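You operate a simulated robot arm through the tools that you are given. There is no shell and no other tool.

The job below is to be done with a simulated robot arm. You get a single attempt, and the scene is never put back.

## Task
Switch off both lines and hang the yellow padlock under LINE 1 and the blue one under LINE 2.
Fine: each switch off before its padlock; MAIN stays on.

Only the result counts: the job must be done as asked and must still hold three seconds after the hand-in. Knocking over, shifting, dropping, spilling or breaking anything else fails it.

## Robot
A 6-joint arm with a two-finger parallel gripper, fixed in place. Base frame: the origin is on the floor under the middle of its stand, x ahead of it, y to its left, z up. Readings come in mm, rad, newtons and seconds.
With the tool pointing down near the work surface it reaches from about 100 to 640 mm from the base axis. Its first joint turns from -1.152 to 1.152 rad. Payload 2.9 kg.
The tool frame sits at the grasp point between the pads (the TCP): z along the fingers, y along the line on which they close. The tips reach 30 mm beyond it. The gripper opens to 110 mm. The fingers are 20 mm wide and 10 mm thick; the gripper's body (48 by 112 mm) begins 55 mm behind the TCP.
Orientation is that of the tool frame in the base frame, as [roll, pitch, yaw] about the fixed x, y, z axes, in that order (R = Rz(yaw) Ry(pitch) Rx(roll)). With the fingers straight down and closing along the base's y, the tool's x points along the base's -x, its y along +y and its z along -z.

## Interface
- The arm moves only by the tool step_arm. Its argument "motion" is a list that holds one entry, the list of rows, each a list of 7 numbers: the turn, a rotation vector about the tool's x, y, z in rad, then the shift along the tool's x, y, z in m, then the closure, from 0 (fully open) to 1 (shut). In form: [[[ax, ay, az, dx, dy, dz, jaw], ...]]. A call has 1 to 20 rows; each row is the pose to reach, as a shift and turn from the pose commanded when the call began, along the tool's axes at that moment. Rows are played at 5 a second. More than 50 mm and 0.15 rad between two rows, or a gripper value outside its range, and nothing of the call is played. Where a pose cannot be reached the arm comes as near as it can. A force on the tool above 40 N (or 10 N above the force at the start of the call, whichever is more), or a blocked arm, ends the call early, and 0.2 s more pass. The fingers move at their own pace (about 108 mm/s each) and stop on an object; they squeeze with about 22 N. The grip force told is the motor's: it shows also when the fingers shut on nothing. Time passes only in rows, and 0.2 s behind the last, so rows that repeat a pose let the fingers close. It gives the time, the measured TCP pose, the force on the tool (base axes), the opening and the grip force at its end, in the units of the frame above (readings bear some noise), with the torque about the TCP (base axes, N m) and any sound that the robot's microphone picked up.
- Cameras (640 x 400 px; columns grow to the right, rows downward): "scene" is fixed at [95.4, 450.6, 1389.7]; the picture's right is [-0.56, -0.83, 0.00], its down [-0.41, 0.28, -0.87] and it looks along [0.72, -0.48, -0.50] (base axes); focal length 214 px, centre (320, 200). "wrist" rides on the gripper at [73, 17, -103] in the tool frame; the picture's right is [-0.23, 0.97, 0.00], its down [-0.76, -0.18, -0.62] and it looks along [-0.61, -0.14, 0.78] (tool axes); focal length 222 px, centre (320, 200). There is no depth. A picture from a camera that has moved, and an enlarged one, comes with that camera's place and axes in the base frame and with its lens.
- camera(camera): a new picture of that camera. It takes no simulated time.
- zoom(camera, box): a new picture of the part [left, top, right, bottom] of that camera's present view, enlarged. It takes no simulated time.
- close_job(): hands the job in; it is judged then, once.

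Places have to be worked out from the pictures, the camera data and where the tool is seen. Open the gripper and draw the arm clear of the work before you hand the job in, unless the task says otherwise.

The tools are called after "Emit:" by a JSON object that holds its "op" and its "data". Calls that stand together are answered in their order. step_arm: Moves the arm, as the interface text tells. Its arguments: {"type":"object","properties":{"motion":{"type":"array"}},"required":["motion"]} The other tools are called the same way: camera (camera) takes a picture; zoom (camera, box) takes an enlarged picture of a part of a camera's view; close_job () hands the job in.

At the start:

```text
clock: 0.0
tcp_pos: [316.1, 36.9, 1359.8]
ee_rot: [3.141, 0.001, -3.141]
ft_force: [0.6, -0.7, -0.3]
wrist_torque: [-0.02, 0.01, -0.01]
width: 110.0
grip_force: 0.1
```

scene: 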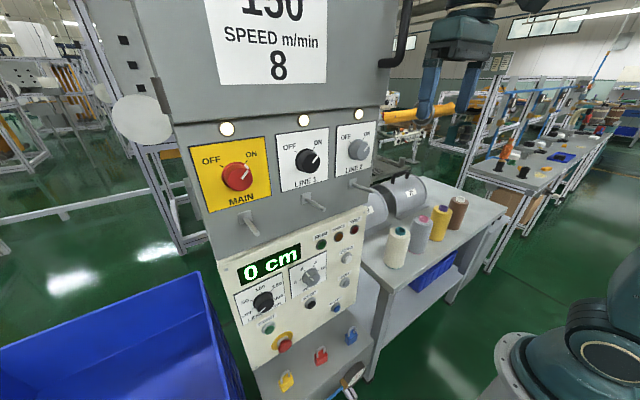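
wrist: 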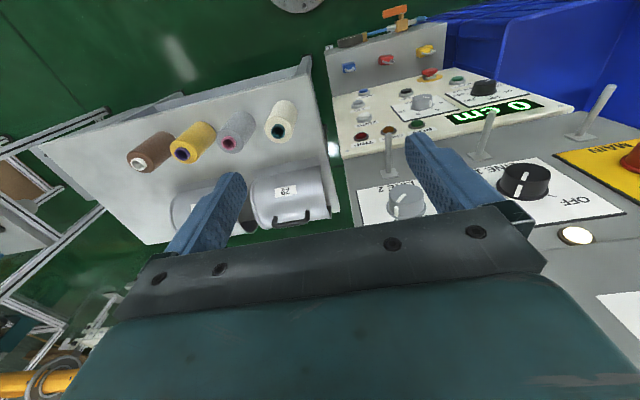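

I'll start by looking closely at the panel, the padlocks and the pegs with both cameras.

Emit:
{"op": "zoom", "data": {"camera": "scene", "box": [180, 100, 400, 240]}}

Emit:
{"op": "zoom", "data": {"camera": "scene", "box": [210, 200, 400, 400]}}

Emit:
{"op": "zoom", "data": {"camera": "wrist", "box": [320, 0, 640, 240]}}

```text
2.86 times, centred on (290, 170) of scene
camera zoom: at [95.4, 450.6, 1389.7], right [-0.56, -0.83, 0.0], down [-0.41, 0.28, -0.87], along [0.72, -0.48, -0.5], focal length 613 px, centre (406, 286)
```

zoom: 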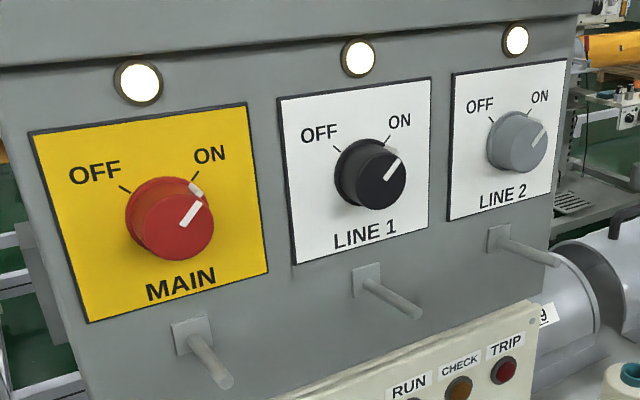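

```text
2.00 times, centred on (305, 300) of scene
camera zoom: at [95.4, 450.6, 1389.7], right [-0.56, -0.83, 0.0], down [-0.41, 0.28, -0.87], along [0.72, -0.48, -0.5], focal length 429 px, centre (350, 0)
```

zoom: 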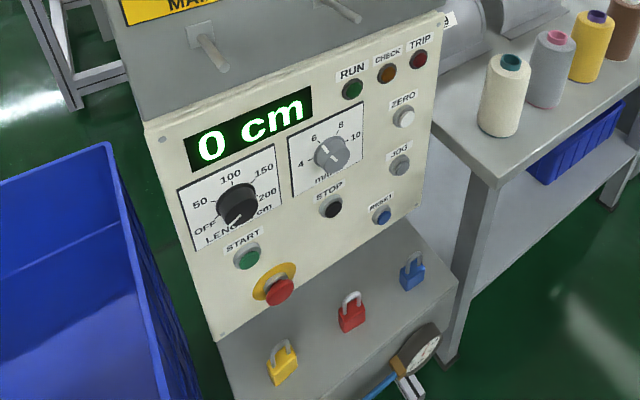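

```text
1.67 times, centred on (480, 120) of wrist
camera zoom: at [242.7, 54.1, 1464.7], right [0.23, 0.97, 0.0], down [0.76, -0.18, 0.62], along [0.61, -0.14, -0.78], focal length 370 px, centre (53, 333)
```

zoom: 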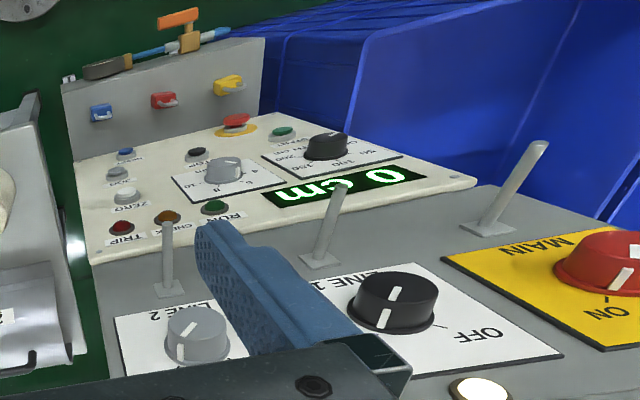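

The panel face is vertical at about x≈450. The LINE 1 peg runs along −x at y≈250, z≈1167 and the LINE 2 peg at y≈117, with the knobs about 80 mm above them. I'll first shift left and start pitching the tool forward, staying clear of the panel, to see how the arm behaves.

Emit:
{"op": "step_arm", "data": {"motion": [[[0, -0.1, 0, 0, 0.03, 0.01, 0.3], [0, -0.2, 0, 0, 0.06, 0.02, 0.3], [0, -0.3, 0, 0, 0.09, 0.03, 0.3], [0, -0.4, 0, 0, 0.12, 0.04, 0.3], [0, -0.5, 0, 0, 0.14, 0.05, 0.3]]]}}

```text
clock: 1.2
tcp_pos: [323.6, 195.8, 1385.2]
ee_rot: [-3.14, 0.497, 3.141]
ft_force: [-0.1, 0.3, -0.3]
wrist_torque: [0.0, 0.01, 0.0]
width: 76.8
grip_force: 0.1
out of reach, approached as far as the arm can: row 3, 4, 5
```

The later rows were out of reach: the arm sits at (324, 196, 1385) with the tool pitched 0.5 rad, so it may be too folded here. I'll check the cameras.

Emit:
{"op": "camera", "data": {"camera": "scene"}}

Emit:
{"op": "camera", "data": {"camera": "wrist"}}

```text
taken
```

scene: 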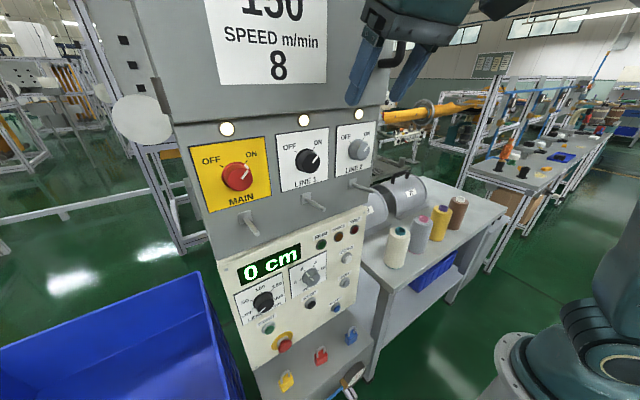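

```text
taken
camera wrist: at [210.3, 213.2, 1443.7], right [0.2, 0.97, 0.11], down [0.37, -0.18, 0.91], along [0.91, -0.14, -0.4], focal length 222 px, centre (320, 200)
```

wrist: 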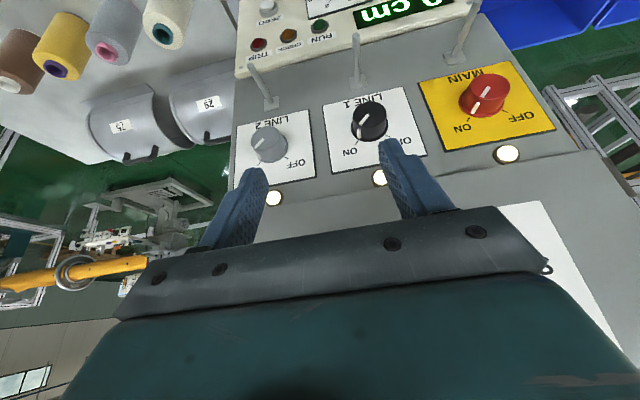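

The tool needs to be further out and lower. I'll move down and forward to about (360, 195, 1300) with the same tilt and see whether that is reachable.

Emit:
{"op": "step_arm", "data": {"motion": [[[0, 0, 0, 0.003, 0, 0.031, 0.3], [0, 0, 0, 0.006, 0, 0.062, 0.3], [0, 0, 0, 0.009, 0, 0.092, 0.3]]]}}

```text
clock: 2.0
tcp_pos: [376.1, 214.7, 1372.2]
ee_rot: [3.141, 0.497, 3.141]
ft_force: [0.6, 0.5, 0.3]
wrist_torque: [0.01, 0.02, -0.01]
width: 76.9
grip_force: 0.0
out of reach, approached as far as the arm can: row 1, 2, 3
```

That was also pushed away from the target (now at (376, 215, 1372)). I'll look at the arm's base and posture in the scene camera to understand which limit applies.

Emit:
{"op": "zoom", "data": {"camera": "scene", "box": [440, 200, 640, 400]}}

Emit:
{"op": "zoom", "data": {"camera": "scene", "box": [300, 0, 640, 200]}}

Emit:
{"op": "camera", "data": {"camera": "wrist"}}

```text
2.00 times, centred on (540, 300) of scene
camera zoom: at [95.4, 450.6, 1389.7], right [-0.56, -0.83, 0.0], down [-0.41, 0.28, -0.87], along [0.72, -0.48, -0.5], focal length 429 px, centre (-120, 0)
```

zoom: 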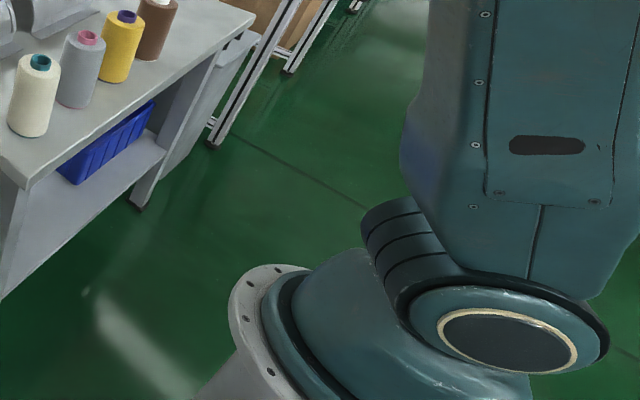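

```text
1.88 times, centred on (470, 100) of scene
camera zoom: at [95.4, 450.6, 1389.7], right [-0.56, -0.83, 0.0], down [-0.41, 0.28, -0.87], along [0.72, -0.48, -0.5], focal length 404 px, centre (38, 388)
```

zoom: 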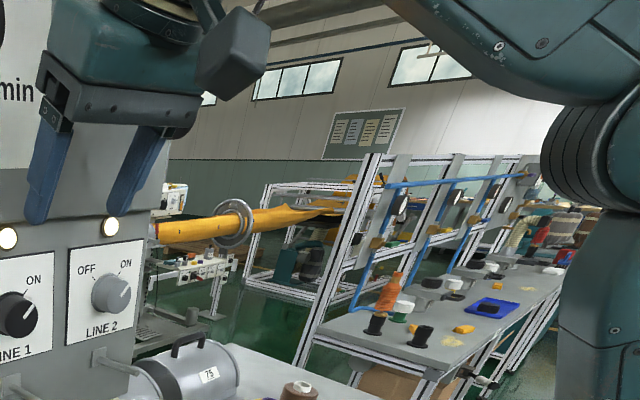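

```text
taken
camera wrist: at [262.3, 231.9, 1429.7], right [0.2, 0.97, 0.11], down [0.37, -0.18, 0.91], along [0.91, -0.14, -0.4], focal length 222 px, centre (320, 200)
```

wrist: 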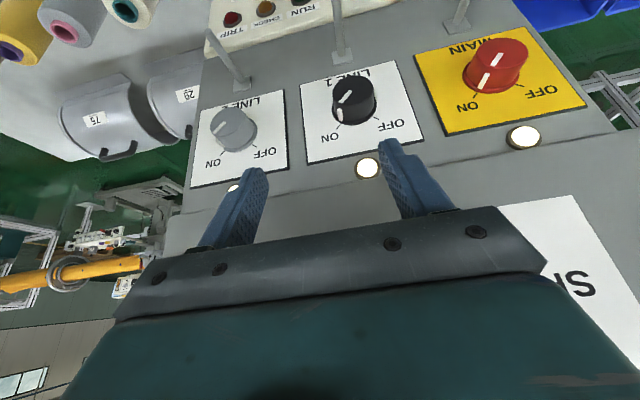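

The arm is a vertical upper arm with a spherical wrist; the shoulder is around z≈1040. I'll send a null move to find out whether the commanded reference is the reached pose or the requested one.

Emit:
{"op": "step_arm", "data": {"motion": [[[0, 0, 0, 0, 0, 0, 0.3]]]}}

```text
clock: 2.4
tcp_pos: [374.8, 212.8, 1372.0]
ee_rot: [-3.14, 0.498, 3.141]
ft_force: [-0.1, 0.4, -0.3]
wrist_torque: [0.02, 0.0, 0.02]
width: 76.9
grip_force: 0.0
```

A null move is accepted, so commands count from the reached pose. I'll probe with single small moves: rotate the tool toward horizontal in place first.

Emit:
{"op": "step_arm", "data": {"motion": [[[0, -0.1, 0, 0, 0, 0, 0.3], [0, -0.2, 0, 0, 0, 0, 0.3]]]}}

Emit:
{"op": "step_arm", "data": {"motion": [[[0, 0, 0, 0.0, 0, 0.02, 0.3]]]}}

```text
clock: 3.0
tcp_pos: [387.3, 232.3, 1423.4]
ee_rot: [3.14, 0.701, 3.141]
ft_force: [-0.2, 0.4, 0.4]
wrist_torque: [-0.01, 0.0, 0.0]
width: 77.1
grip_force: 0.2
out of reach, approached as far as the arm can: row 1, 2
```

```text
clock: 3.4
tcp_pos: [403.7, 234.6, 1415.9]
ee_rot: [-3.141, 0.699, -3.141]
ft_force: [-0.1, 0.2, 0.1]
wrist_torque: [0.0, -0.05, -0.03]
width: 76.9
grip_force: 0.1
out of reach, approached as far as the arm can: row 1
```

Tilting pushes the tool up and out, so some joint limit binds up here. I'll go back to tool-down, then descend at x≈310, y≈100, well clear of the pegs, and try pitching at a lower height.

Emit:
{"op": "step_arm", "data": {"motion": [[[0, 0.12, 0, 0.017, -0.0225, -0.0023, 0.3], [0, 0.24, 0, 0.034, -0.045, -0.0046, 0.3], [0, 0.36, 0, 0.051, -0.0675, -0.007, 0.3], [0, 0.48, 0, 0.068, -0.09, -0.0093, 0.3], [0, 0.6, 0, 0.085, -0.1125, -0.0116, 0.3], [0, 0.7, 0, 0.103, -0.135, -0.0139, 0.3]]]}}

Emit:
{"op": "step_arm", "data": {"motion": [[[0, 0, 0, 0, 0, 0.04, 0.3], [0, 0, 0, 0, 0, 0.08, 0.3], [0, 0, 0, 0, 0, 0.12, 0.3]]]}}

```text
clock: 4.8
tcp_pos: [315.8, 98.6, 1359.9]
ee_rot: [3.139, 0.001, -3.141]
ft_force: [0.1, 0.2, 0.3]
wrist_torque: [-0.02, 0.01, 0.02]
width: 77.0
grip_force: 0.1
```

```text
clock: 5.6
tcp_pos: [314.3, 99.4, 1239.5]
ee_rot: [-3.141, 0.002, 3.141]
ft_force: [0.5, -0.3, 0.2]
wrist_torque: [0.03, 0.01, 0.01]
width: 77.1
grip_force: 0.1
```

Descending with the tool down works fine: TCP is at (314, 99, 1240). Now I'll test tilting in place here.

Emit:
{"op": "step_arm", "data": {"motion": [[[0, -0.1, 0, 0, 0, 0, 0.3], [0, -0.2, 0, 0, 0, 0, 0.3], [0, -0.3, 0, 0, 0, 0, 0.3], [0, -0.4, 0, 0, 0, 0, 0.3]]]}}

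```text
clock: 6.6
tcp_pos: [314.6, 100.0, 1239.9]
ee_rot: [3.141, 0.404, -3.14]
ft_force: [-1.0, 0.5, -0.3]
wrist_torque: [-0.01, 0.04, -0.03]
width: 77.1
grip_force: 0.0
```

Tilting works here. I'll keep pitching in place toward horizontal.

Emit:
{"op": "step_arm", "data": {"motion": [[[0, -0.12, 0, 0, 0, 0, 0.3], [0, -0.24, 0, 0, 0, 0, 0.3], [0, -0.36, 0, 0, 0, 0, 0.3], [0, -0.48, 0, 0, 0, 0, 0.3], [0, -0.6, 0, 0, 0, 0, 0.3]]]}}

```text
clock: 7.8
tcp_pos: [314.5, 99.5, 1240.2]
ee_rot: [3.139, 1.006, 3.141]
ft_force: [-0.1, 0.1, -0.2]
wrist_torque: [-0.02, -0.01, 0.0]
width: 77.3
grip_force: 0.0
```

Emit:
{"op": "step_arm", "data": {"motion": [[[0, -0.12, 0, 0, 0, 0, 0.3], [0, -0.24, 0, 0, 0, 0, 0.3], [0, -0.36, 0, 0, 0, 0, 0.3], [0, -0.48, 0, 0, 0, 0, 0.3], [0, -0.565, 0, 0, 0, 0, 0.3]]]}}

```text
clock: 9.0
tcp_pos: [328.7, 109.4, 1259.4]
ee_rot: [2.884, 1.565, 2.884]
ft_force: [0.9, -0.1, 0.3]
wrist_torque: [0.0, 0.02, 0.02]
width: 77.1
grip_force: 0.1
out of reach, approached as far as the arm can: row 4, 5
```

The tool is now horizontal, only slightly displaced (329, 109, 1259), and facing LINE 2. Pictures next.

Emit:
{"op": "camera", "data": {"camera": "wrist"}}

Emit:
{"op": "camera", "data": {"camera": "scene"}}

Emit:
{"op": "zoom", "data": {"camera": "scene", "box": [200, 80, 420, 220]}}

```text
taken
camera wrist: at [224.8, 127.4, 1188.6], right [0.0, 0.97, 0.23], down [-0.62, -0.18, 0.76], along [0.78, -0.14, 0.6], focal length 222 px, centre (320, 200)
```

wrist: 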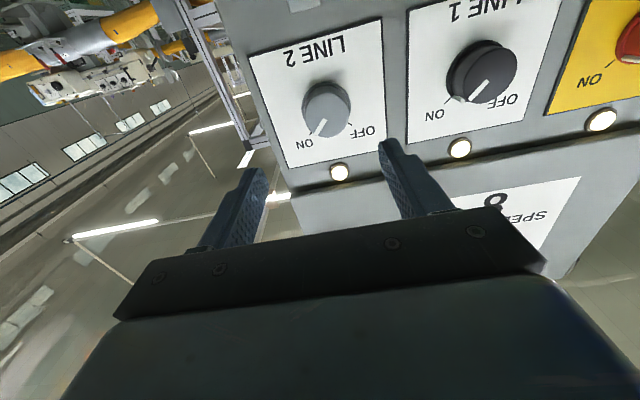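

```text
taken
```

scene: 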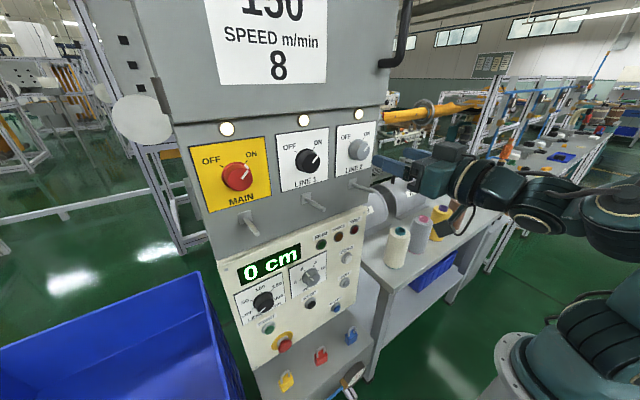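

```text
2.86 times, centred on (310, 150) of scene
camera zoom: at [95.4, 450.6, 1389.7], right [-0.56, -0.83, 0.0], down [-0.41, 0.28, -0.87], along [0.72, -0.48, -0.5], focal length 613 px, centre (349, 343)
```

zoom: 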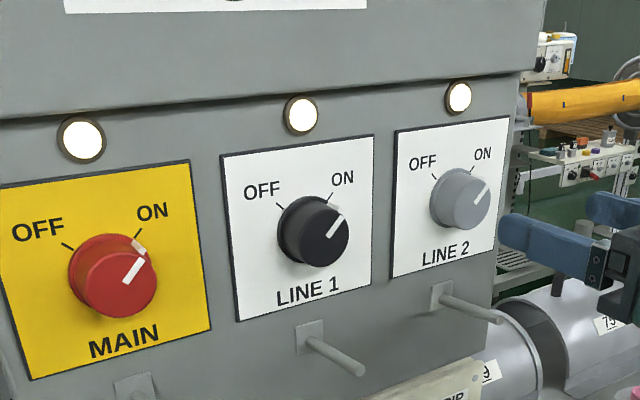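

The arm is posed well. I'll zoom the wrist view on the two line knobs to locate their centres.

Emit:
{"op": "zoom", "data": {"camera": "wrist", "box": [240, 30, 400, 180]}}

Emit:
{"op": "zoom", "data": {"camera": "wrist", "box": [400, 0, 560, 150]}}

Emit:
{"op": "zoom", "data": {"camera": "scene", "box": [325, 110, 405, 160]}}

Emit:
{"op": "zoom", "data": {"camera": "scene", "box": [270, 120, 350, 170]}}

```text
2.67 times, centred on (320, 105) of wrist
camera zoom: at [224.8, 127.4, 1188.6], right [0.0, 0.97, 0.23], down [-0.62, -0.18, 0.76], along [0.78, -0.14, 0.6], focal length 592 px, centre (320, 453)
```

zoom: 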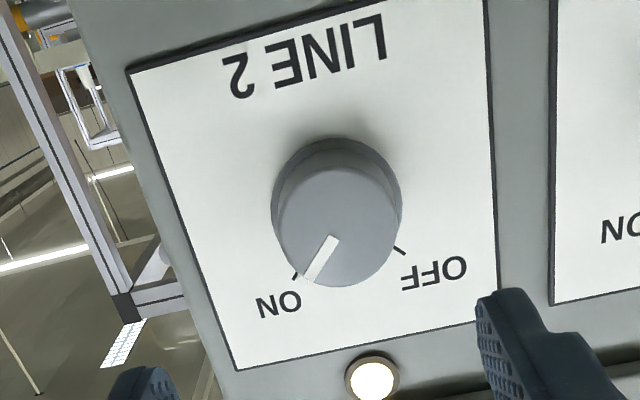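

```text
2.67 times, centred on (480, 75) of wrist
camera zoom: at [224.8, 127.4, 1188.6], right [0.0, 0.97, 0.23], down [-0.62, -0.18, 0.76], along [0.78, -0.14, 0.6], focal length 592 px, centre (-107, 533)
```

zoom: 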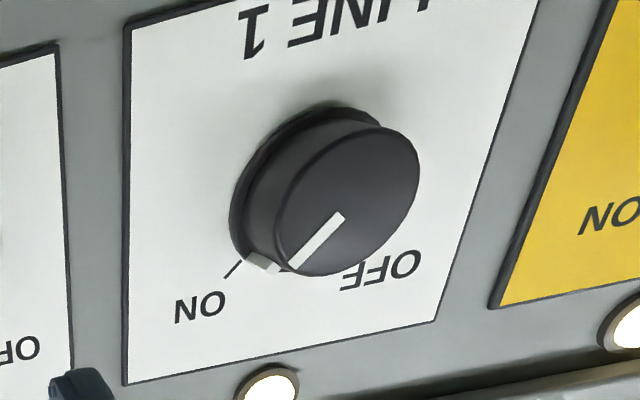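

```text
8.00 times, centred on (365, 135) of scene
camera zoom: at [95.4, 450.6, 1389.7], right [-0.56, -0.83, 0.0], down [-0.41, 0.28, -0.87], along [0.72, -0.48, -0.5], focal length 1716 px, centre (-40, 720)
```

zoom: 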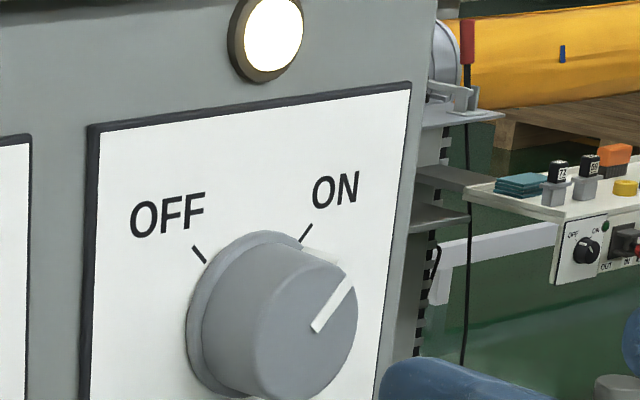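

```text
8.00 times, centred on (310, 145) of scene
camera zoom: at [95.4, 450.6, 1389.7], right [-0.56, -0.83, 0.0], down [-0.41, 0.28, -0.87], along [0.72, -0.48, -0.5], focal length 1716 px, centre (400, 640)
```

zoom: 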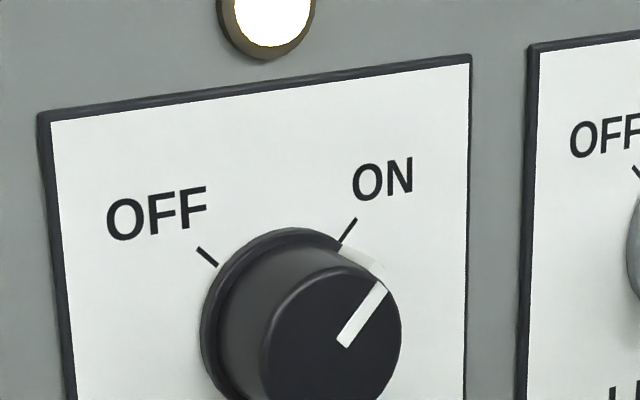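

LINE 2's knob face triangulates to about (427, 119, 1251). I'll move to a pre-approach in front of it at (380, 119, 1251), with the jaws at 77 mm.

Emit:
{"op": "step_arm", "data": {"motion": [[[0, -0.003, 0, 0.005, 0.005, 0.026, 0.3], [0, -0.006, 0, 0.0095, 0.009, 0.052, 0.3], [0, -0.006, 0, 0.0095, 0.009, 0.052, 0.3]]]}}

Emit:
{"op": "camera", "data": {"camera": "wrist"}}

Emit:
{"op": "zoom", "data": {"camera": "scene", "box": [320, 110, 440, 190]}}

```text
clock: 9.8
tcp_pos: [379.3, 118.4, 1249.0]
ee_rot: [0.213, 1.566, 0.213]
ft_force: [0.0, 0.9, -0.7]
wrist_torque: [0.01, 0.01, -0.03]
width: 77.0
grip_force: 0.0
```

```text
taken
camera wrist: at [277.2, 135.9, 1177.6], right [0.0, 0.97, 0.23], down [-0.63, -0.18, 0.76], along [0.78, -0.14, 0.61], focal length 222 px, centre (320, 200)
```

wrist: 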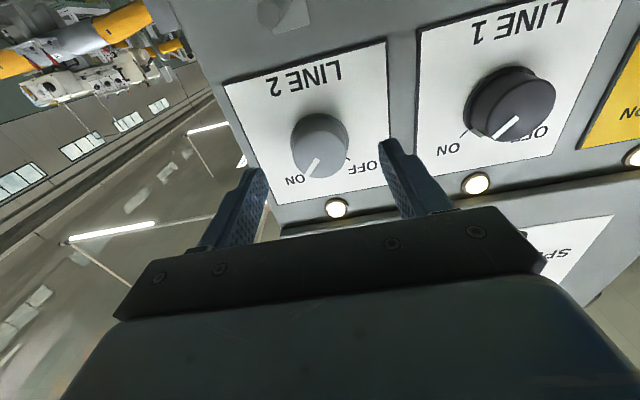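

```text
5.00 times, centred on (380, 150) of scene
camera zoom: at [95.4, 450.6, 1389.7], right [-0.56, -0.83, 0.0], down [-0.41, 0.28, -0.87], along [0.72, -0.48, -0.5], focal length 1072 px, centre (20, 450)
```

zoom: 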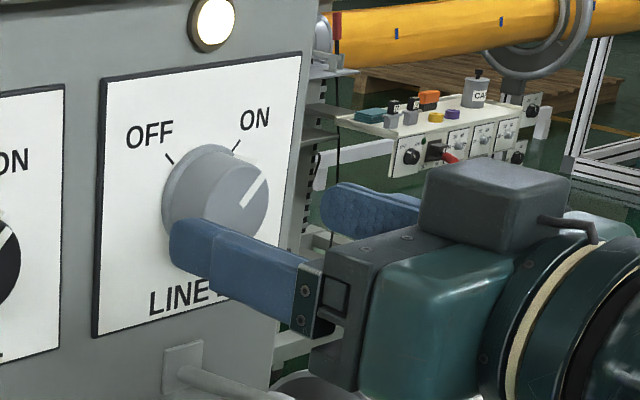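

Emit:
{"op": "zoom", "data": {"camera": "wrist", "box": [260, 90, 380, 190]}}

Emit:
{"op": "zoom", "data": {"camera": "wrist", "box": [450, 50, 570, 150]}}

```text
4.00 times, centred on (320, 140) of wrist
camera zoom: at [277.2, 135.9, 1177.6], right [0.0, 0.97, 0.23], down [-0.63, -0.18, 0.76], along [0.78, -0.14, 0.61], focal length 888 px, centre (320, 440)
```

zoom: 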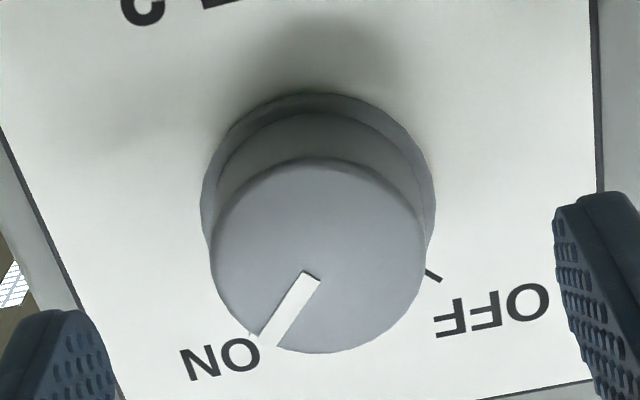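

```text
4.00 times, centred on (510, 100) of wrist
camera zoom: at [277.2, 135.9, 1177.6], right [0.0, 0.97, 0.23], down [-0.63, -0.18, 0.76], along [0.78, -0.14, 0.61], focal length 888 px, centre (-440, 600)
```

zoom: 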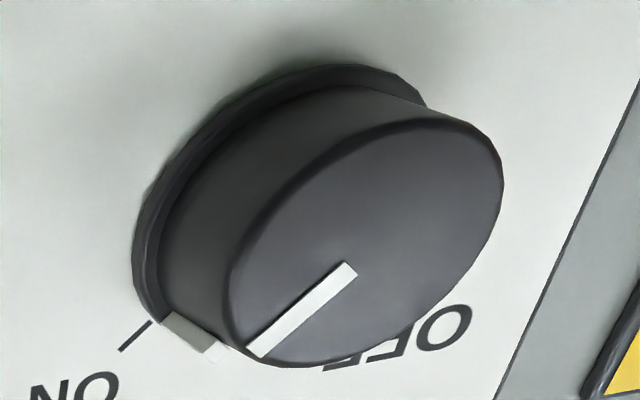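

The wrist view puts the LINE 2 knob centre about 2 mm above and 0.5 mm right of the tool axis, with its front at x≈428. I'll approach so the fingertips straddle the knob, leaving the tips about 8 mm off the panel.

Emit:
{"op": "step_arm", "data": {"motion": [[[0, 0, 0, -0.002, -0.0006, 0.01, 0.3], [0, 0, 0, -0.002, -0.0006, 0.02, 0.3], [0, 0, 0, -0.002, -0.0006, 0.031, 0.3], [0, 0, 0, -0.002, -0.0006, 0.031, 0.3]]]}}

Emit:
{"op": "camera", "data": {"camera": "wrist"}}

Emit:
{"op": "zoom", "data": {"camera": "scene", "box": [320, 110, 440, 190]}}

```text
clock: 10.8
tcp_pos: [410.3, 117.2, 1251.5]
ee_rot: [0.354, 1.568, 0.354]
ft_force: [1.1, -0.3, 0.2]
wrist_torque: [0.0, -0.01, 0.0]
width: 76.9
grip_force: 0.0
```

```text
taken
camera wrist: at [308.0, 134.9, 1180.2], right [0.0, 0.97, 0.23], down [-0.63, -0.18, 0.76], along [0.78, -0.14, 0.61], focal length 222 px, centre (320, 200)
```

wrist: 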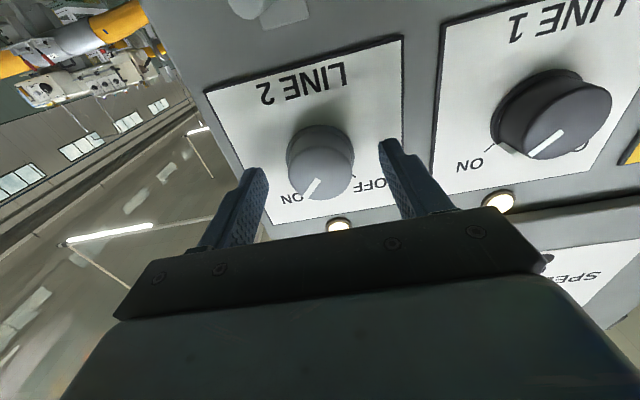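

```text
5.00 times, centred on (380, 150) of scene
camera zoom: at [95.4, 450.6, 1389.7], right [-0.56, -0.83, 0.0], down [-0.41, 0.28, -0.87], along [0.72, -0.48, -0.5], focal length 1072 px, centre (20, 450)
```

zoom: 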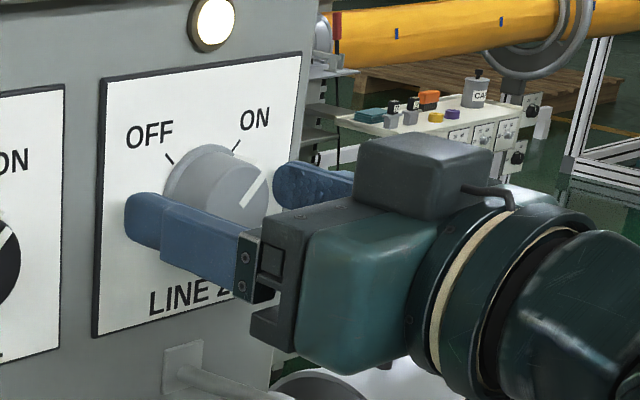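

The fingers straddle the knob with roughly 13 mm of overlap. Closing on it now.

Emit:
{"op": "step_arm", "data": {"motion": [[[0, 0, 0, 0, 0, 0, 0.6], [0, 0, 0, 0, 0, 0, 1.0], [0, 0, 0, 0, 0, 0, 1.0]]]}}

Emit:
{"op": "camera", "data": {"camera": "wrist"}}

```text
clock: 11.6
tcp_pos: [410.5, 118.2, 1251.2]
ee_rot: [0.407, 1.567, 0.41]
ft_force: [3.2, 4.2, -0.2]
wrist_torque: [0.01, 0.04, 0.2]
width: 40.5
grip_force: 45.1
```

```text
taken
camera wrist: at [307.9, 135.2, 1180.2], right [0.0, 0.97, 0.23], down [-0.63, -0.18, 0.76], along [0.78, -0.14, 0.61], focal length 222 px, centre (320, 200)
```

wrist: 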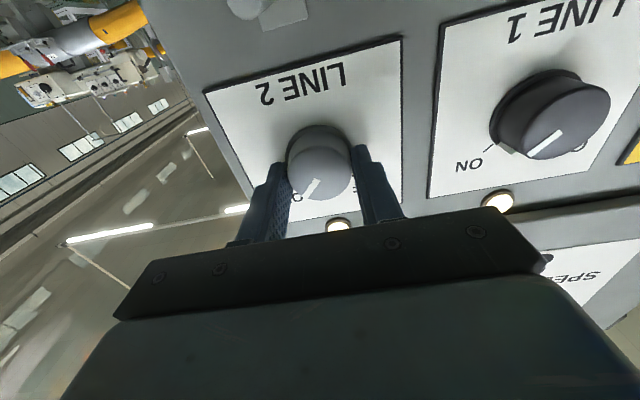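

A solid grip (40.5 mm) with little side force, so y is well centred. Now I'll turn it counter-clockwise as seen from the front, which is negative about tool z, in small steps while watching the force.

Emit:
{"op": "step_arm", "data": {"motion": [[[0, 0, -0.1, 0, 0, 0, 1.0], [0, 0, -0.2, 0, 0, 0, 1.0], [0, 0, -0.3, 0, 0, 0, 1.0], [0, 0, -0.4, 0, 0, 0, 1.0], [0, 0, -0.5, 0, 0, 0, 1.0]]]}}

Emit:
{"op": "zoom", "data": {"camera": "scene", "box": [320, 110, 440, 190]}}

```text
clock: 12.8
tcp_pos: [410.8, 118.2, 1252.0]
ee_rot: [-1.568, 1.068, -1.565]
ft_force: [-8.6, 14.2, -2.5]
wrist_torque: [0.04, 0.81, -0.17]
width: 40.4
grip_force: 44.9
```

```text
5.00 times, centred on (380, 150) of scene
camera zoom: at [95.1, 451.1, 1389.6], right [-0.56, -0.83, 0.0], down [-0.41, 0.28, -0.87], along [0.72, -0.48, -0.5], focal length 1072 px, centre (20, 450)
```

zoom: 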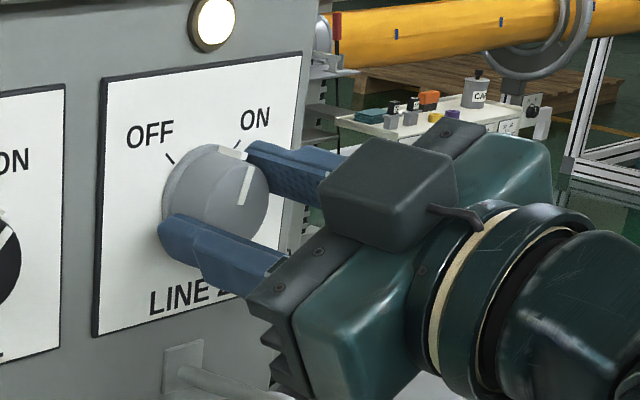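

The knob is following (pointer now near vertical), with moderate side force of 14 N. I'll continue the turn with a 1 mm shift toward +y to relieve it.

Emit:
{"op": "step_arm", "data": {"motion": [[[0, 0, -0.1, -0.0003, 0.0005, 0, 1.0], [0, 0, -0.2, -0.0005, 0.0009, 0, 1.0], [0, 0, -0.3, -0.0005, 0.0009, 0, 1.0], [0, 0, -0.4, -0.0005, 0.0009, 0, 1.0], [0, 0, -0.5, -0.0005, 0.0009, 0, 1.0]]]}}

Emit:
{"op": "zoom", "data": {"camera": "scene", "box": [320, 110, 440, 190]}}

```text
clock: 14.0
tcp_pos: [410.9, 119.9, 1250.4]
ee_rot: [-1.573, 0.569, -1.571]
ft_force: [-20.2, 5.6, -16.7]
wrist_torque: [0.04, 0.22, 0.14]
width: 40.6
grip_force: 45.0
```

```text
5.00 times, centred on (380, 150) of scene
camera zoom: at [94.9, 450.8, 1389.6], right [-0.56, -0.83, 0.0], down [-0.41, 0.28, -0.87], along [0.72, -0.48, -0.5], focal length 1072 px, centre (20, 450)
```

zoom: 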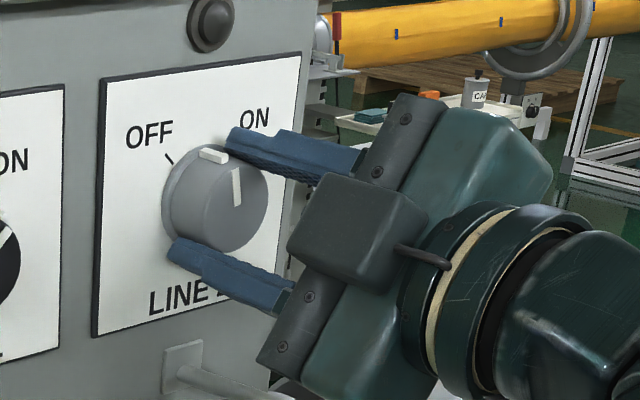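

The LINE 2 lamp has gone dark and the pointer is past vertical. I'll relieve the build-up (knob is slightly lower than the TCP) and finish the remaining turn to OFF.

Emit:
{"op": "step_arm", "data": {"motion": [[[0, 0, -0.1, 0.0005, 0.0008, -0.0005, 1.0], [0, 0, -0.2, 0.0008, 0.0013, -0.001, 1.0], [0, 0, -0.3, 0.0008, 0.0013, -0.001, 1.0], [0, 0, -0.4, 0.0008, 0.0013, -0.001, 1.0], [0, 0, -0.5, 0.0008, 0.0013, -0.001, 1.0], [0, 0, -0.57, 0.0008, 0.0013, -0.001, 1.0]]]}}

Emit:
{"op": "zoom", "data": {"camera": "scene", "box": [320, 110, 440, 190]}}

```text
clock: 15.4
tcp_pos: [410.9, 118.9, 1249.3]
ee_rot: [-1.572, -0.001, -1.573]
ft_force: [10.4, 0.7, -16.7]
wrist_torque: [0.28, 0.06, -0.03]
width: 40.9
grip_force: 45.3
```

```text
5.00 times, centred on (380, 150) of scene
camera zoom: at [96.0, 450.7, 1389.6], right [-0.56, -0.83, 0.0], down [-0.42, 0.28, -0.87], along [0.72, -0.48, -0.5], focal length 1072 px, centre (20, 450)
```

zoom: 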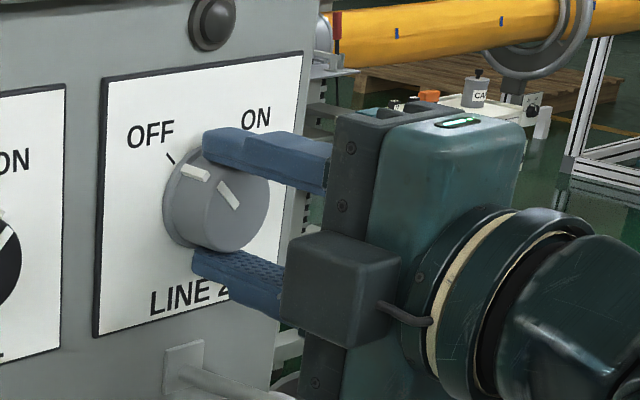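

Emit:
{"op": "camera", "data": {"camera": "wrist"}}

Emit:
{"op": "zoom", "data": {"camera": "scene", "box": [335, 120, 395, 160]}}

```text
taken
camera wrist: at [307.7, 47.5, 1234.6], right [0.0, 0.23, -0.97], down [-0.62, 0.76, 0.18], along [0.78, 0.61, 0.14], focal length 222 px, centre (320, 200)
```

wrist: 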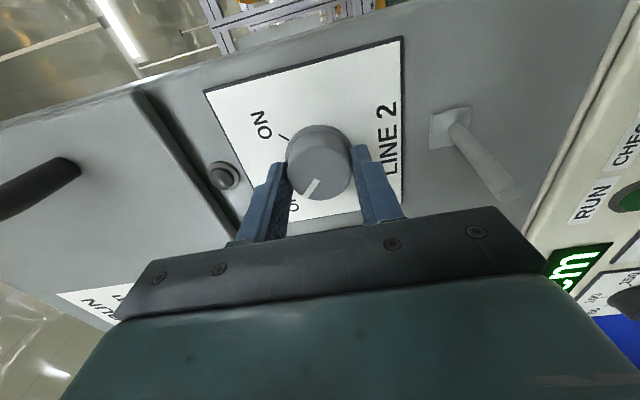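

```text
10.00 times, centred on (365, 140) of scene
camera zoom: at [96.0, 450.7, 1389.6], right [-0.56, -0.83, 0.0], down [-0.42, 0.28, -0.87], along [0.72, -0.48, -0.5], focal length 2145 px, centre (-130, 800)
```

zoom: 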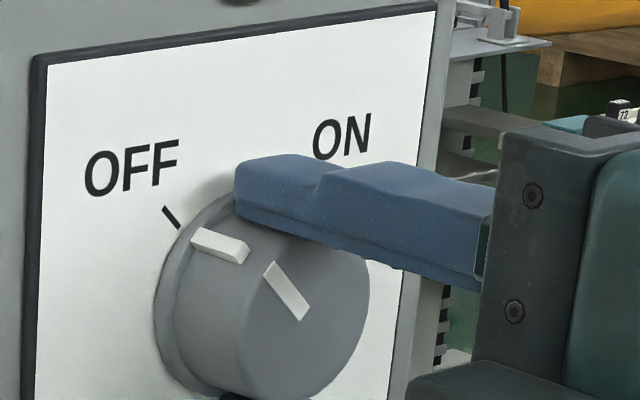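

The pointer and nib now line up with the OFF tick and the lamp is out. I'll open the jaws, check it stays, and back off 35 mm.

Emit:
{"op": "step_arm", "data": {"motion": [[[0, 0, 0, 0, 0, 0, 0.4], [0, 0, 0, 0, 0, 0, 0.4], [0, 0, 0, 0, 0, 0, 0.4]]]}}

Emit:
{"op": "step_arm", "data": {"motion": [[[0, 0, 0, 0, 0, -0.015, 0.4], [0, 0, 0, 0, 0, -0.03, 0.4], [0, 0, 0, 0, 0, -0.04, 0.4]]]}}

Emit:
{"op": "zoom", "data": {"camera": "scene", "box": [320, 100, 440, 180]}}

Emit:
{"op": "camera", "data": {"camera": "wrist"}}

```text
clock: 16.2
tcp_pos: [410.7, 118.7, 1250.8]
ee_rot: [-1.568, 0.0, -1.572]
ft_force: [0.0, -0.2, 0.2]
wrist_torque: [0.0, 0.02, -0.05]
width: 66.1
grip_force: 0.2
```

```text
clock: 17.0
tcp_pos: [370.4, 118.0, 1252.2]
ee_rot: [-1.568, 0.0, -1.57]
ft_force: [-0.1, 0.8, 0.2]
wrist_torque: [-0.02, 0.03, 0.01]
width: 65.9
grip_force: 0.0
```

```text
5.00 times, centred on (380, 140) of scene
camera zoom: at [95.4, 450.6, 1389.7], right [-0.56, -0.83, 0.0], down [-0.41, 0.28, -0.87], along [0.72, -0.48, -0.5], focal length 1072 px, centre (20, 500)
```

zoom: 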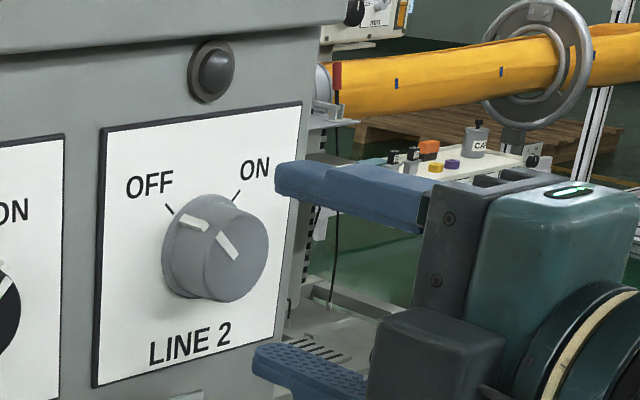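

```text
taken
camera wrist: at [267.2, 47.2, 1236.1], right [0.0, 0.23, -0.97], down [-0.62, 0.76, 0.18], along [0.78, 0.61, 0.15], focal length 222 px, centre (320, 200)
```

wrist: 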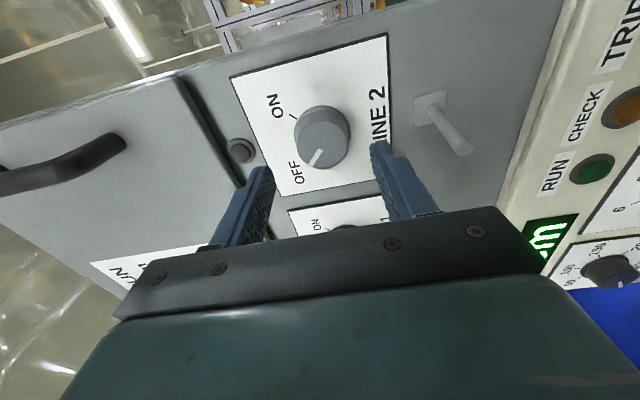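

LINE 2 reads OFF and its lamp is dark. Now I'll roll back +90° while sliding left to face LINE 1 at y≈250, keeping the tips about 20 mm short of the knobs.

Emit:
{"op": "step_arm", "data": {"motion": [[[0, 0, 0.12, -0.01, 0.001, 0, 0.3], [0, 0, 0.24, -0.02, 0.002, 0, 0.3], [0, 0, 0.36, -0.03, 0.002, 0, 0.3], [0, 0, 0.48, -0.04, 0.002, 0, 0.3], [0, 0, 0.6, -0.05, 0.002, 0, 0.3], [0, 0, 0.72, -0.06, 0.002, 0, 0.3], [0, 0, 0.84, -0.07, 0.002, 0, 0.3], [0, 0, 0.96, -0.08, 0.002, 0, 0.3], [0, 0, 1.08, -0.09, 0.002, 0, 0.3], [0, 0, 1.2, -0.1, 0.002, 0, 0.3], [0, 0, 1.32, -0.11, 0.002, 0, 0.3], [0, 0, 1.44, -0.12, 0.002, 0, 0.3], [0, 0, 1.571, -0.13, 0.002, 0, 0.3], [0, 0, 1.571, -0.13, 0.002, 0, 0.3]]]}}

Emit:
{"op": "camera", "data": {"camera": "wrist"}}

Emit:
{"op": "camera", "data": {"camera": "scene"}}

```text
clock: 20.0
tcp_pos: [384.1, 242.3, 1249.6]
ee_rot: [0.975, 1.566, 0.974]
ft_force: [0.4, -0.2, -0.4]
wrist_torque: [-0.02, 0.0, 0.05]
width: 76.8
grip_force: 0.1
out of reach, approached as far as the arm can: row 11, 12, 13, 14
```

```text
taken
camera wrist: at [281.6, 259.2, 1178.2], right [0.0, 0.97, 0.23], down [-0.62, -0.18, 0.76], along [0.78, -0.14, 0.61], focal length 222 px, centre (320, 200)
```

wrist: 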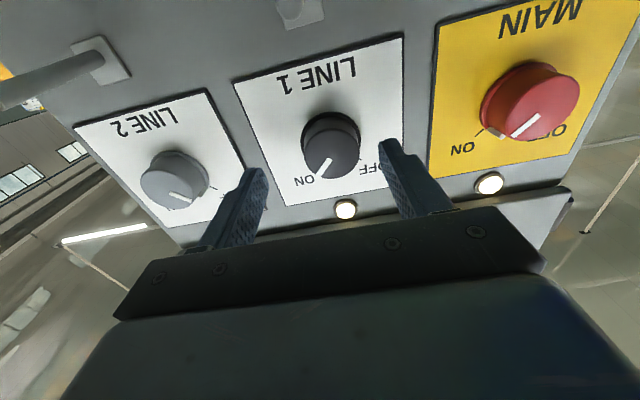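

```text
taken
```

scene: 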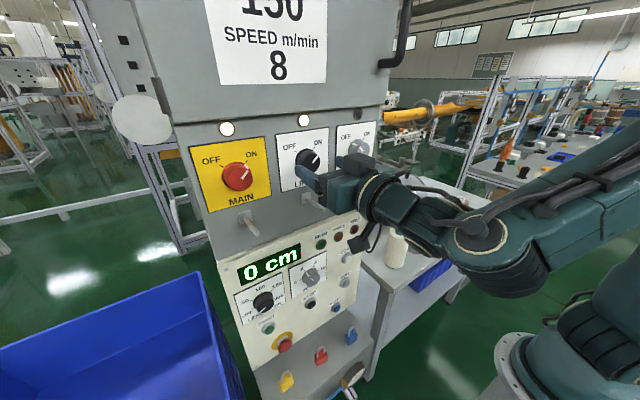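

The arm is near its first-joint limit here (x≥384 at y≈242), which is still fine for LINE 1. I'll zoom in to locate the LINE 1 knob relative to the jaws.

Emit:
{"op": "zoom", "data": {"camera": "wrist", "box": [270, 90, 390, 190]}}

Emit:
{"op": "zoom", "data": {"camera": "scene", "box": [260, 120, 380, 200]}}

```text
4.00 times, centred on (330, 140) of wrist
camera zoom: at [281.6, 259.2, 1178.2], right [0.0, 0.97, 0.23], down [-0.62, -0.18, 0.76], along [0.78, -0.14, 0.61], focal length 888 px, centre (280, 440)
```

zoom: 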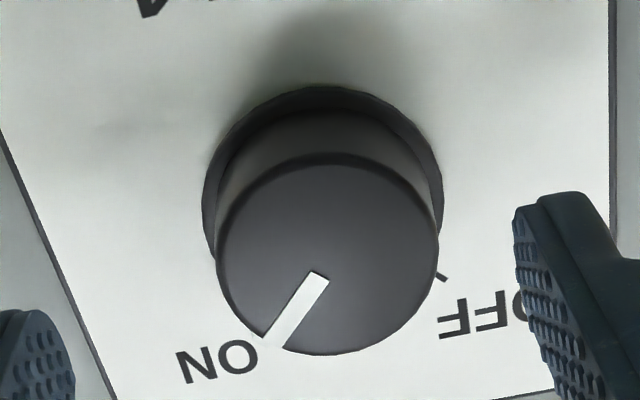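

```text
5.00 times, centred on (320, 160) of scene
camera zoom: at [95.4, 450.6, 1389.7], right [-0.56, -0.83, 0.0], down [-0.41, 0.28, -0.87], along [0.72, -0.48, -0.5], focal length 1072 px, centre (320, 400)
```

zoom: 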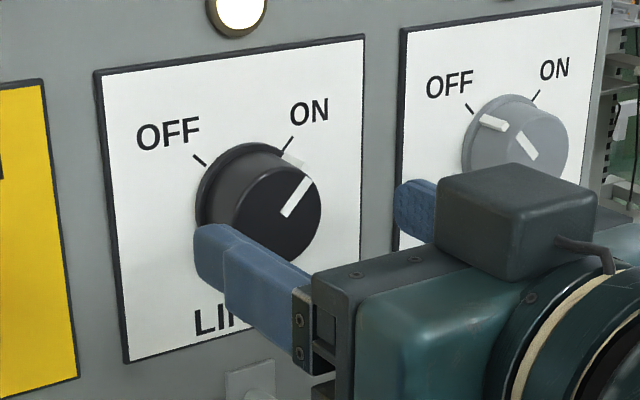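

LINE 1's knob lies at about y=251, z=1251, same depth as LINE 2. I'll centre on it, then advance and grip.

Emit:
{"op": "step_arm", "data": {"motion": [[[0, 0, 0, 0, 0.005, 0.005, 0.3], [0, 0, 0, 0, 0.009, 0.008, 0.3], [0, 0, 0, 0, 0.009, 0.017, 0.3], [0, 0, 0, 0, 0.009, 0.026, 0.3], [0, 0, 0, 0, 0.009, 0.026, 0.3]]]}}

Emit:
{"op": "camera", "data": {"camera": "wrist"}}

```text
clock: 21.2
tcp_pos: [410.3, 250.7, 1248.9]
ee_rot: [0.492, 1.567, 0.49]
ft_force: [-0.9, 0.1, 0.0]
wrist_torque: [-0.02, -0.02, 0.01]
width: 77.2
grip_force: 0.0
```

```text
taken
camera wrist: at [308.1, 267.7, 1177.5], right [0.0, 0.97, 0.23], down [-0.63, -0.18, 0.76], along [0.78, -0.14, 0.61], focal length 222 px, centre (320, 200)
```

wrist: 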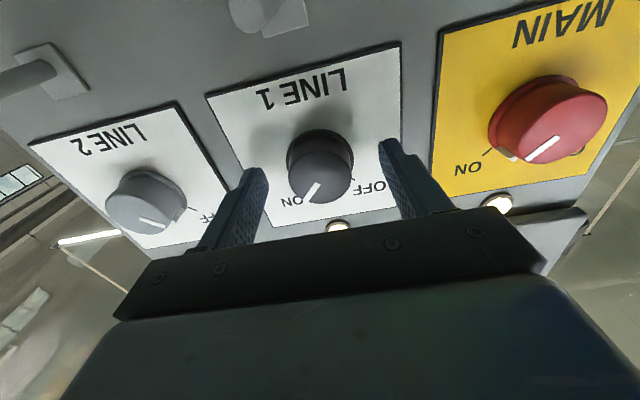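

Aligned and straddling the LINE 1 knob. Closing the jaws.

Emit:
{"op": "step_arm", "data": {"motion": [[[0, 0, 0, 0, 0, 0, 0.6], [0, 0, 0, 0, 0, 0, 1.0], [0, 0, 0, 0, 0, 0, 1.0]]]}}

```text
clock: 22.0
tcp_pos: [410.5, 250.5, 1247.8]
ee_rot: [0.498, 1.566, 0.496]
ft_force: [0.7, -2.0, -1.0]
wrist_torque: [-0.04, -0.07, -0.13]
width: 40.7
grip_force: 45.3
```

Centred within a fraction of a millimetre (side force −2 N). Turning counter-clockwise in two stages.

Emit:
{"op": "step_arm", "data": {"motion": [[[0, 0, -0.1, 0, 0, 0, 1.0], [0, 0, -0.2, 0, 0, 0, 1.0], [0, 0, -0.3, 0, 0, 0, 1.0], [0, 0, -0.4, 0, 0, 0, 1.0], [0, 0, -0.5, 0, 0, 0, 1.0], [0, 0, -0.6, 0, 0, 0, 1.0], [0, 0, -0.7, 0, 0, 0, 1.0], [0, 0, -0.8, 0, 0, 0, 1.0]]]}}

Emit:
{"op": "zoom", "data": {"camera": "scene", "box": [260, 110, 380, 190]}}

```text
clock: 23.8
tcp_pos: [410.8, 249.4, 1248.4]
ee_rot: [-1.567, 0.772, -1.569]
ft_force: [14.6, -7.3, -0.2]
wrist_torque: [0.08, 0.15, -0.26]
width: 40.7
grip_force: 45.0
```

```text
5.00 times, centred on (320, 150) of scene
camera zoom: at [95.9, 450.3, 1389.8], right [-0.56, -0.83, 0.0], down [-0.41, 0.28, -0.87], along [0.72, -0.48, -0.5], focal length 1072 px, centre (320, 450)
```

zoom: 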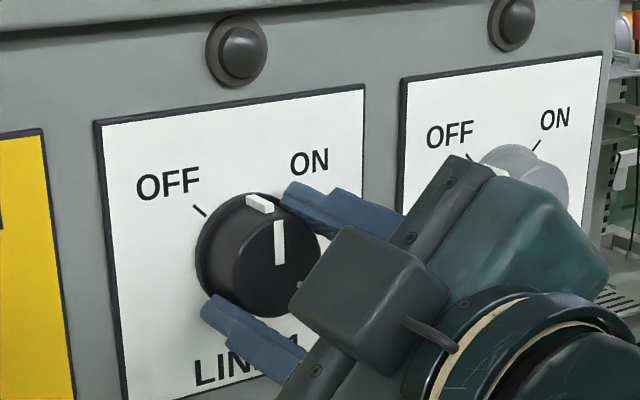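

The lamp is out and forces are low. Finishing the second half of the turn to OFF.

Emit:
{"op": "step_arm", "data": {"motion": [[[0, 0, -0.1, 0, 0, 0, 1.0], [0, 0, -0.2, 0, 0, 0, 1.0], [0, 0, -0.3, 0, 0, 0, 1.0], [0, 0, -0.4, 0, 0, 0, 1.0], [0, 0, -0.5, 0, 0, 0, 1.0], [0, 0, -0.6, 0, 0, 0, 1.0], [0, 0, -0.7, 0, 0, 0, 1.0], [0, 0, -0.771, 0, 0, 0, 1.0], [0, 0, -0.771, 0, 0, 0, 1.0]]]}}

Emit:
{"op": "zoom", "data": {"camera": "scene", "box": [260, 110, 380, 190]}}

Emit:
{"op": "camera", "data": {"camera": "wrist"}}

```text
clock: 25.8
tcp_pos: [411.5, 248.8, 1249.2]
ee_rot: [-1.564, 0.001, -1.572]
ft_force: [9.5, -10.9, 13.4]
wrist_torque: [0.11, -0.24, -0.55]
width: 40.7
grip_force: 44.7
```

```text
5.00 times, centred on (320, 150) of scene
camera zoom: at [95.5, 450.1, 1389.9], right [-0.56, -0.83, 0.0], down [-0.41, 0.28, -0.87], along [0.72, -0.48, -0.5], focal length 1072 px, centre (320, 450)
```

zoom: 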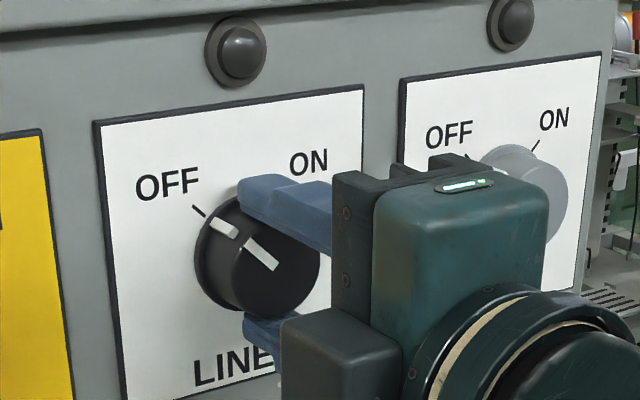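

```text
taken
camera wrist: at [307.6, 177.1, 1233.8], right [0.01, 0.23, -0.97], down [-0.62, 0.76, 0.17], along [0.78, 0.6, 0.15], focal length 222 px, centre (320, 200)
```

wrist: 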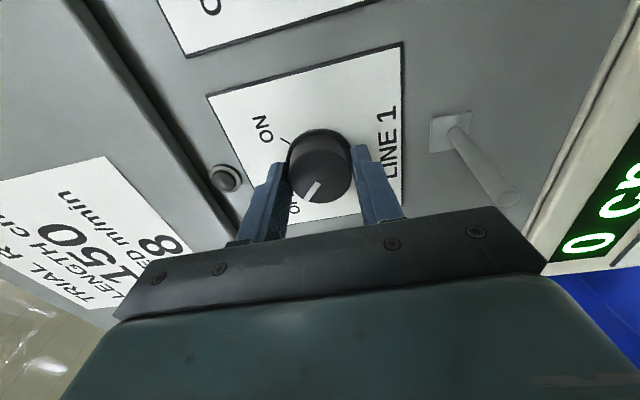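

LINE 1 is at OFF with its lamp dark, and MAIN is untouched. I'll release, back straight off, and move right and away from the panel.

Emit:
{"op": "step_arm", "data": {"motion": [[[0, 0, 0, 0, 0, 0, 0.35], [0, 0, 0, 0, 0, 0, 0.35], [0, 0, 0, 0, 0, 0, 0.35]]]}}

Emit:
{"op": "step_arm", "data": {"motion": [[[0, 0, 0, 0, 0, -0.01, 0.35], [0, 0, 0, 0, 0, -0.02, 0.35], [0, 0, 0, 0.02, 0, -0.025, 0.35], [0, 0, 0, 0.05, 0, -0.035, 0.35], [0, 0, 0, 0.08, 0, -0.045, 0.35], [0, 0, 0, 0.11, 0, -0.055, 0.35]]]}}

Emit:
{"op": "zoom", "data": {"camera": "scene", "box": [180, 100, 400, 240]}}

```text
clock: 26.6
tcp_pos: [410.6, 249.7, 1248.4]
ee_rot: [-1.569, 0.001, -1.571]
ft_force: [-0.5, 0.0, 0.5]
wrist_torque: [-0.02, 0.0, 0.0]
width: 71.7
grip_force: 0.1
```

```text
clock: 28.0
tcp_pos: [357.0, 138.4, 1246.2]
ee_rot: [-1.568, 0.003, -1.571]
ft_force: [1.8, -0.2, 0.4]
wrist_torque: [-0.01, -0.01, -0.03]
width: 71.6
grip_force: 0.0
```

```text
2.86 times, centred on (290, 170) of scene
camera zoom: at [95.4, 450.6, 1389.7], right [-0.56, -0.83, 0.0], down [-0.41, 0.28, -0.87], along [0.72, -0.48, -0.5], focal length 613 px, centre (406, 286)
```

zoom: 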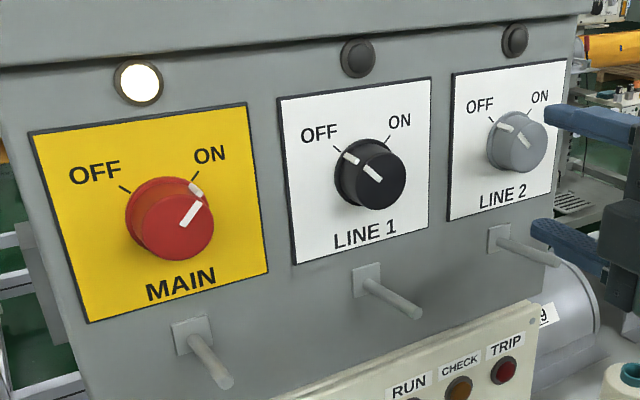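

Both lines read OFF with lamps dark, and MAIN is still ON. Next I'll roll the tool back to upright with a slight retreat, before pitching down and descending to view the padlocks.

Emit:
{"op": "step_arm", "data": {"motion": [[[0, 0, 0.13, 0, 0, -0.002, 0.35], [0, 0, 0.26, 0, 0, -0.004, 0.35], [0, 0, 0.39, 0, 0, -0.006, 0.35], [0, 0, 0.52, 0, 0, -0.008, 0.35], [0, 0, 0.65, 0, 0, -0.01, 0.35], [0, 0, 0.78, 0, 0, -0.012, 0.35], [0, 0, 0.91, 0, 0, -0.014, 0.35], [0, 0, 1.04, 0, 0, -0.016, 0.35], [0, 0, 1.17, 0, 0, -0.018, 0.35], [0, 0, 1.3, 0, 0, -0.02, 0.35], [0, 0, 1.43, 0, 0, -0.02, 0.35], [0, 0, 1.571, 0, 0, -0.02, 0.35]]]}}

```text
clock: 30.6
tcp_pos: [334.4, 140.6, 1248.9]
ee_rot: [0.956, 1.567, 0.956]
ft_force: [0.4, 0.0, -0.6]
wrist_torque: [0.0, -0.02, -0.01]
width: 71.6
grip_force: 0.0
```

Now pitching down to 45° while descending in front of the panel at x≈325, well short of the peg tips at 383.

Emit:
{"op": "step_arm", "data": {"motion": [[[0, 0.13, 0, 0.02, 0.003, -0.003, 0.35], [0, 0.26, 0, 0.045, 0.006, -0.006, 0.35], [0, 0.39, 0, 0.07, 0.01, -0.009, 0.35], [0, 0.52, 0, 0.095, 0.013, -0.012, 0.35], [0, 0.65, 0, 0.12, 0.016, -0.015, 0.35], [0, 0.785, 0, 0.15, 0.02, -0.018, 0.35]]]}}

```text
clock: 32.0
tcp_pos: [319.1, 161.1, 1098.4]
ee_rot: [3.139, 0.786, 3.141]
ft_force: [0.5, -0.1, -0.4]
wrist_torque: [-0.01, -0.03, -0.02]
width: 71.8
grip_force: 0.0
```

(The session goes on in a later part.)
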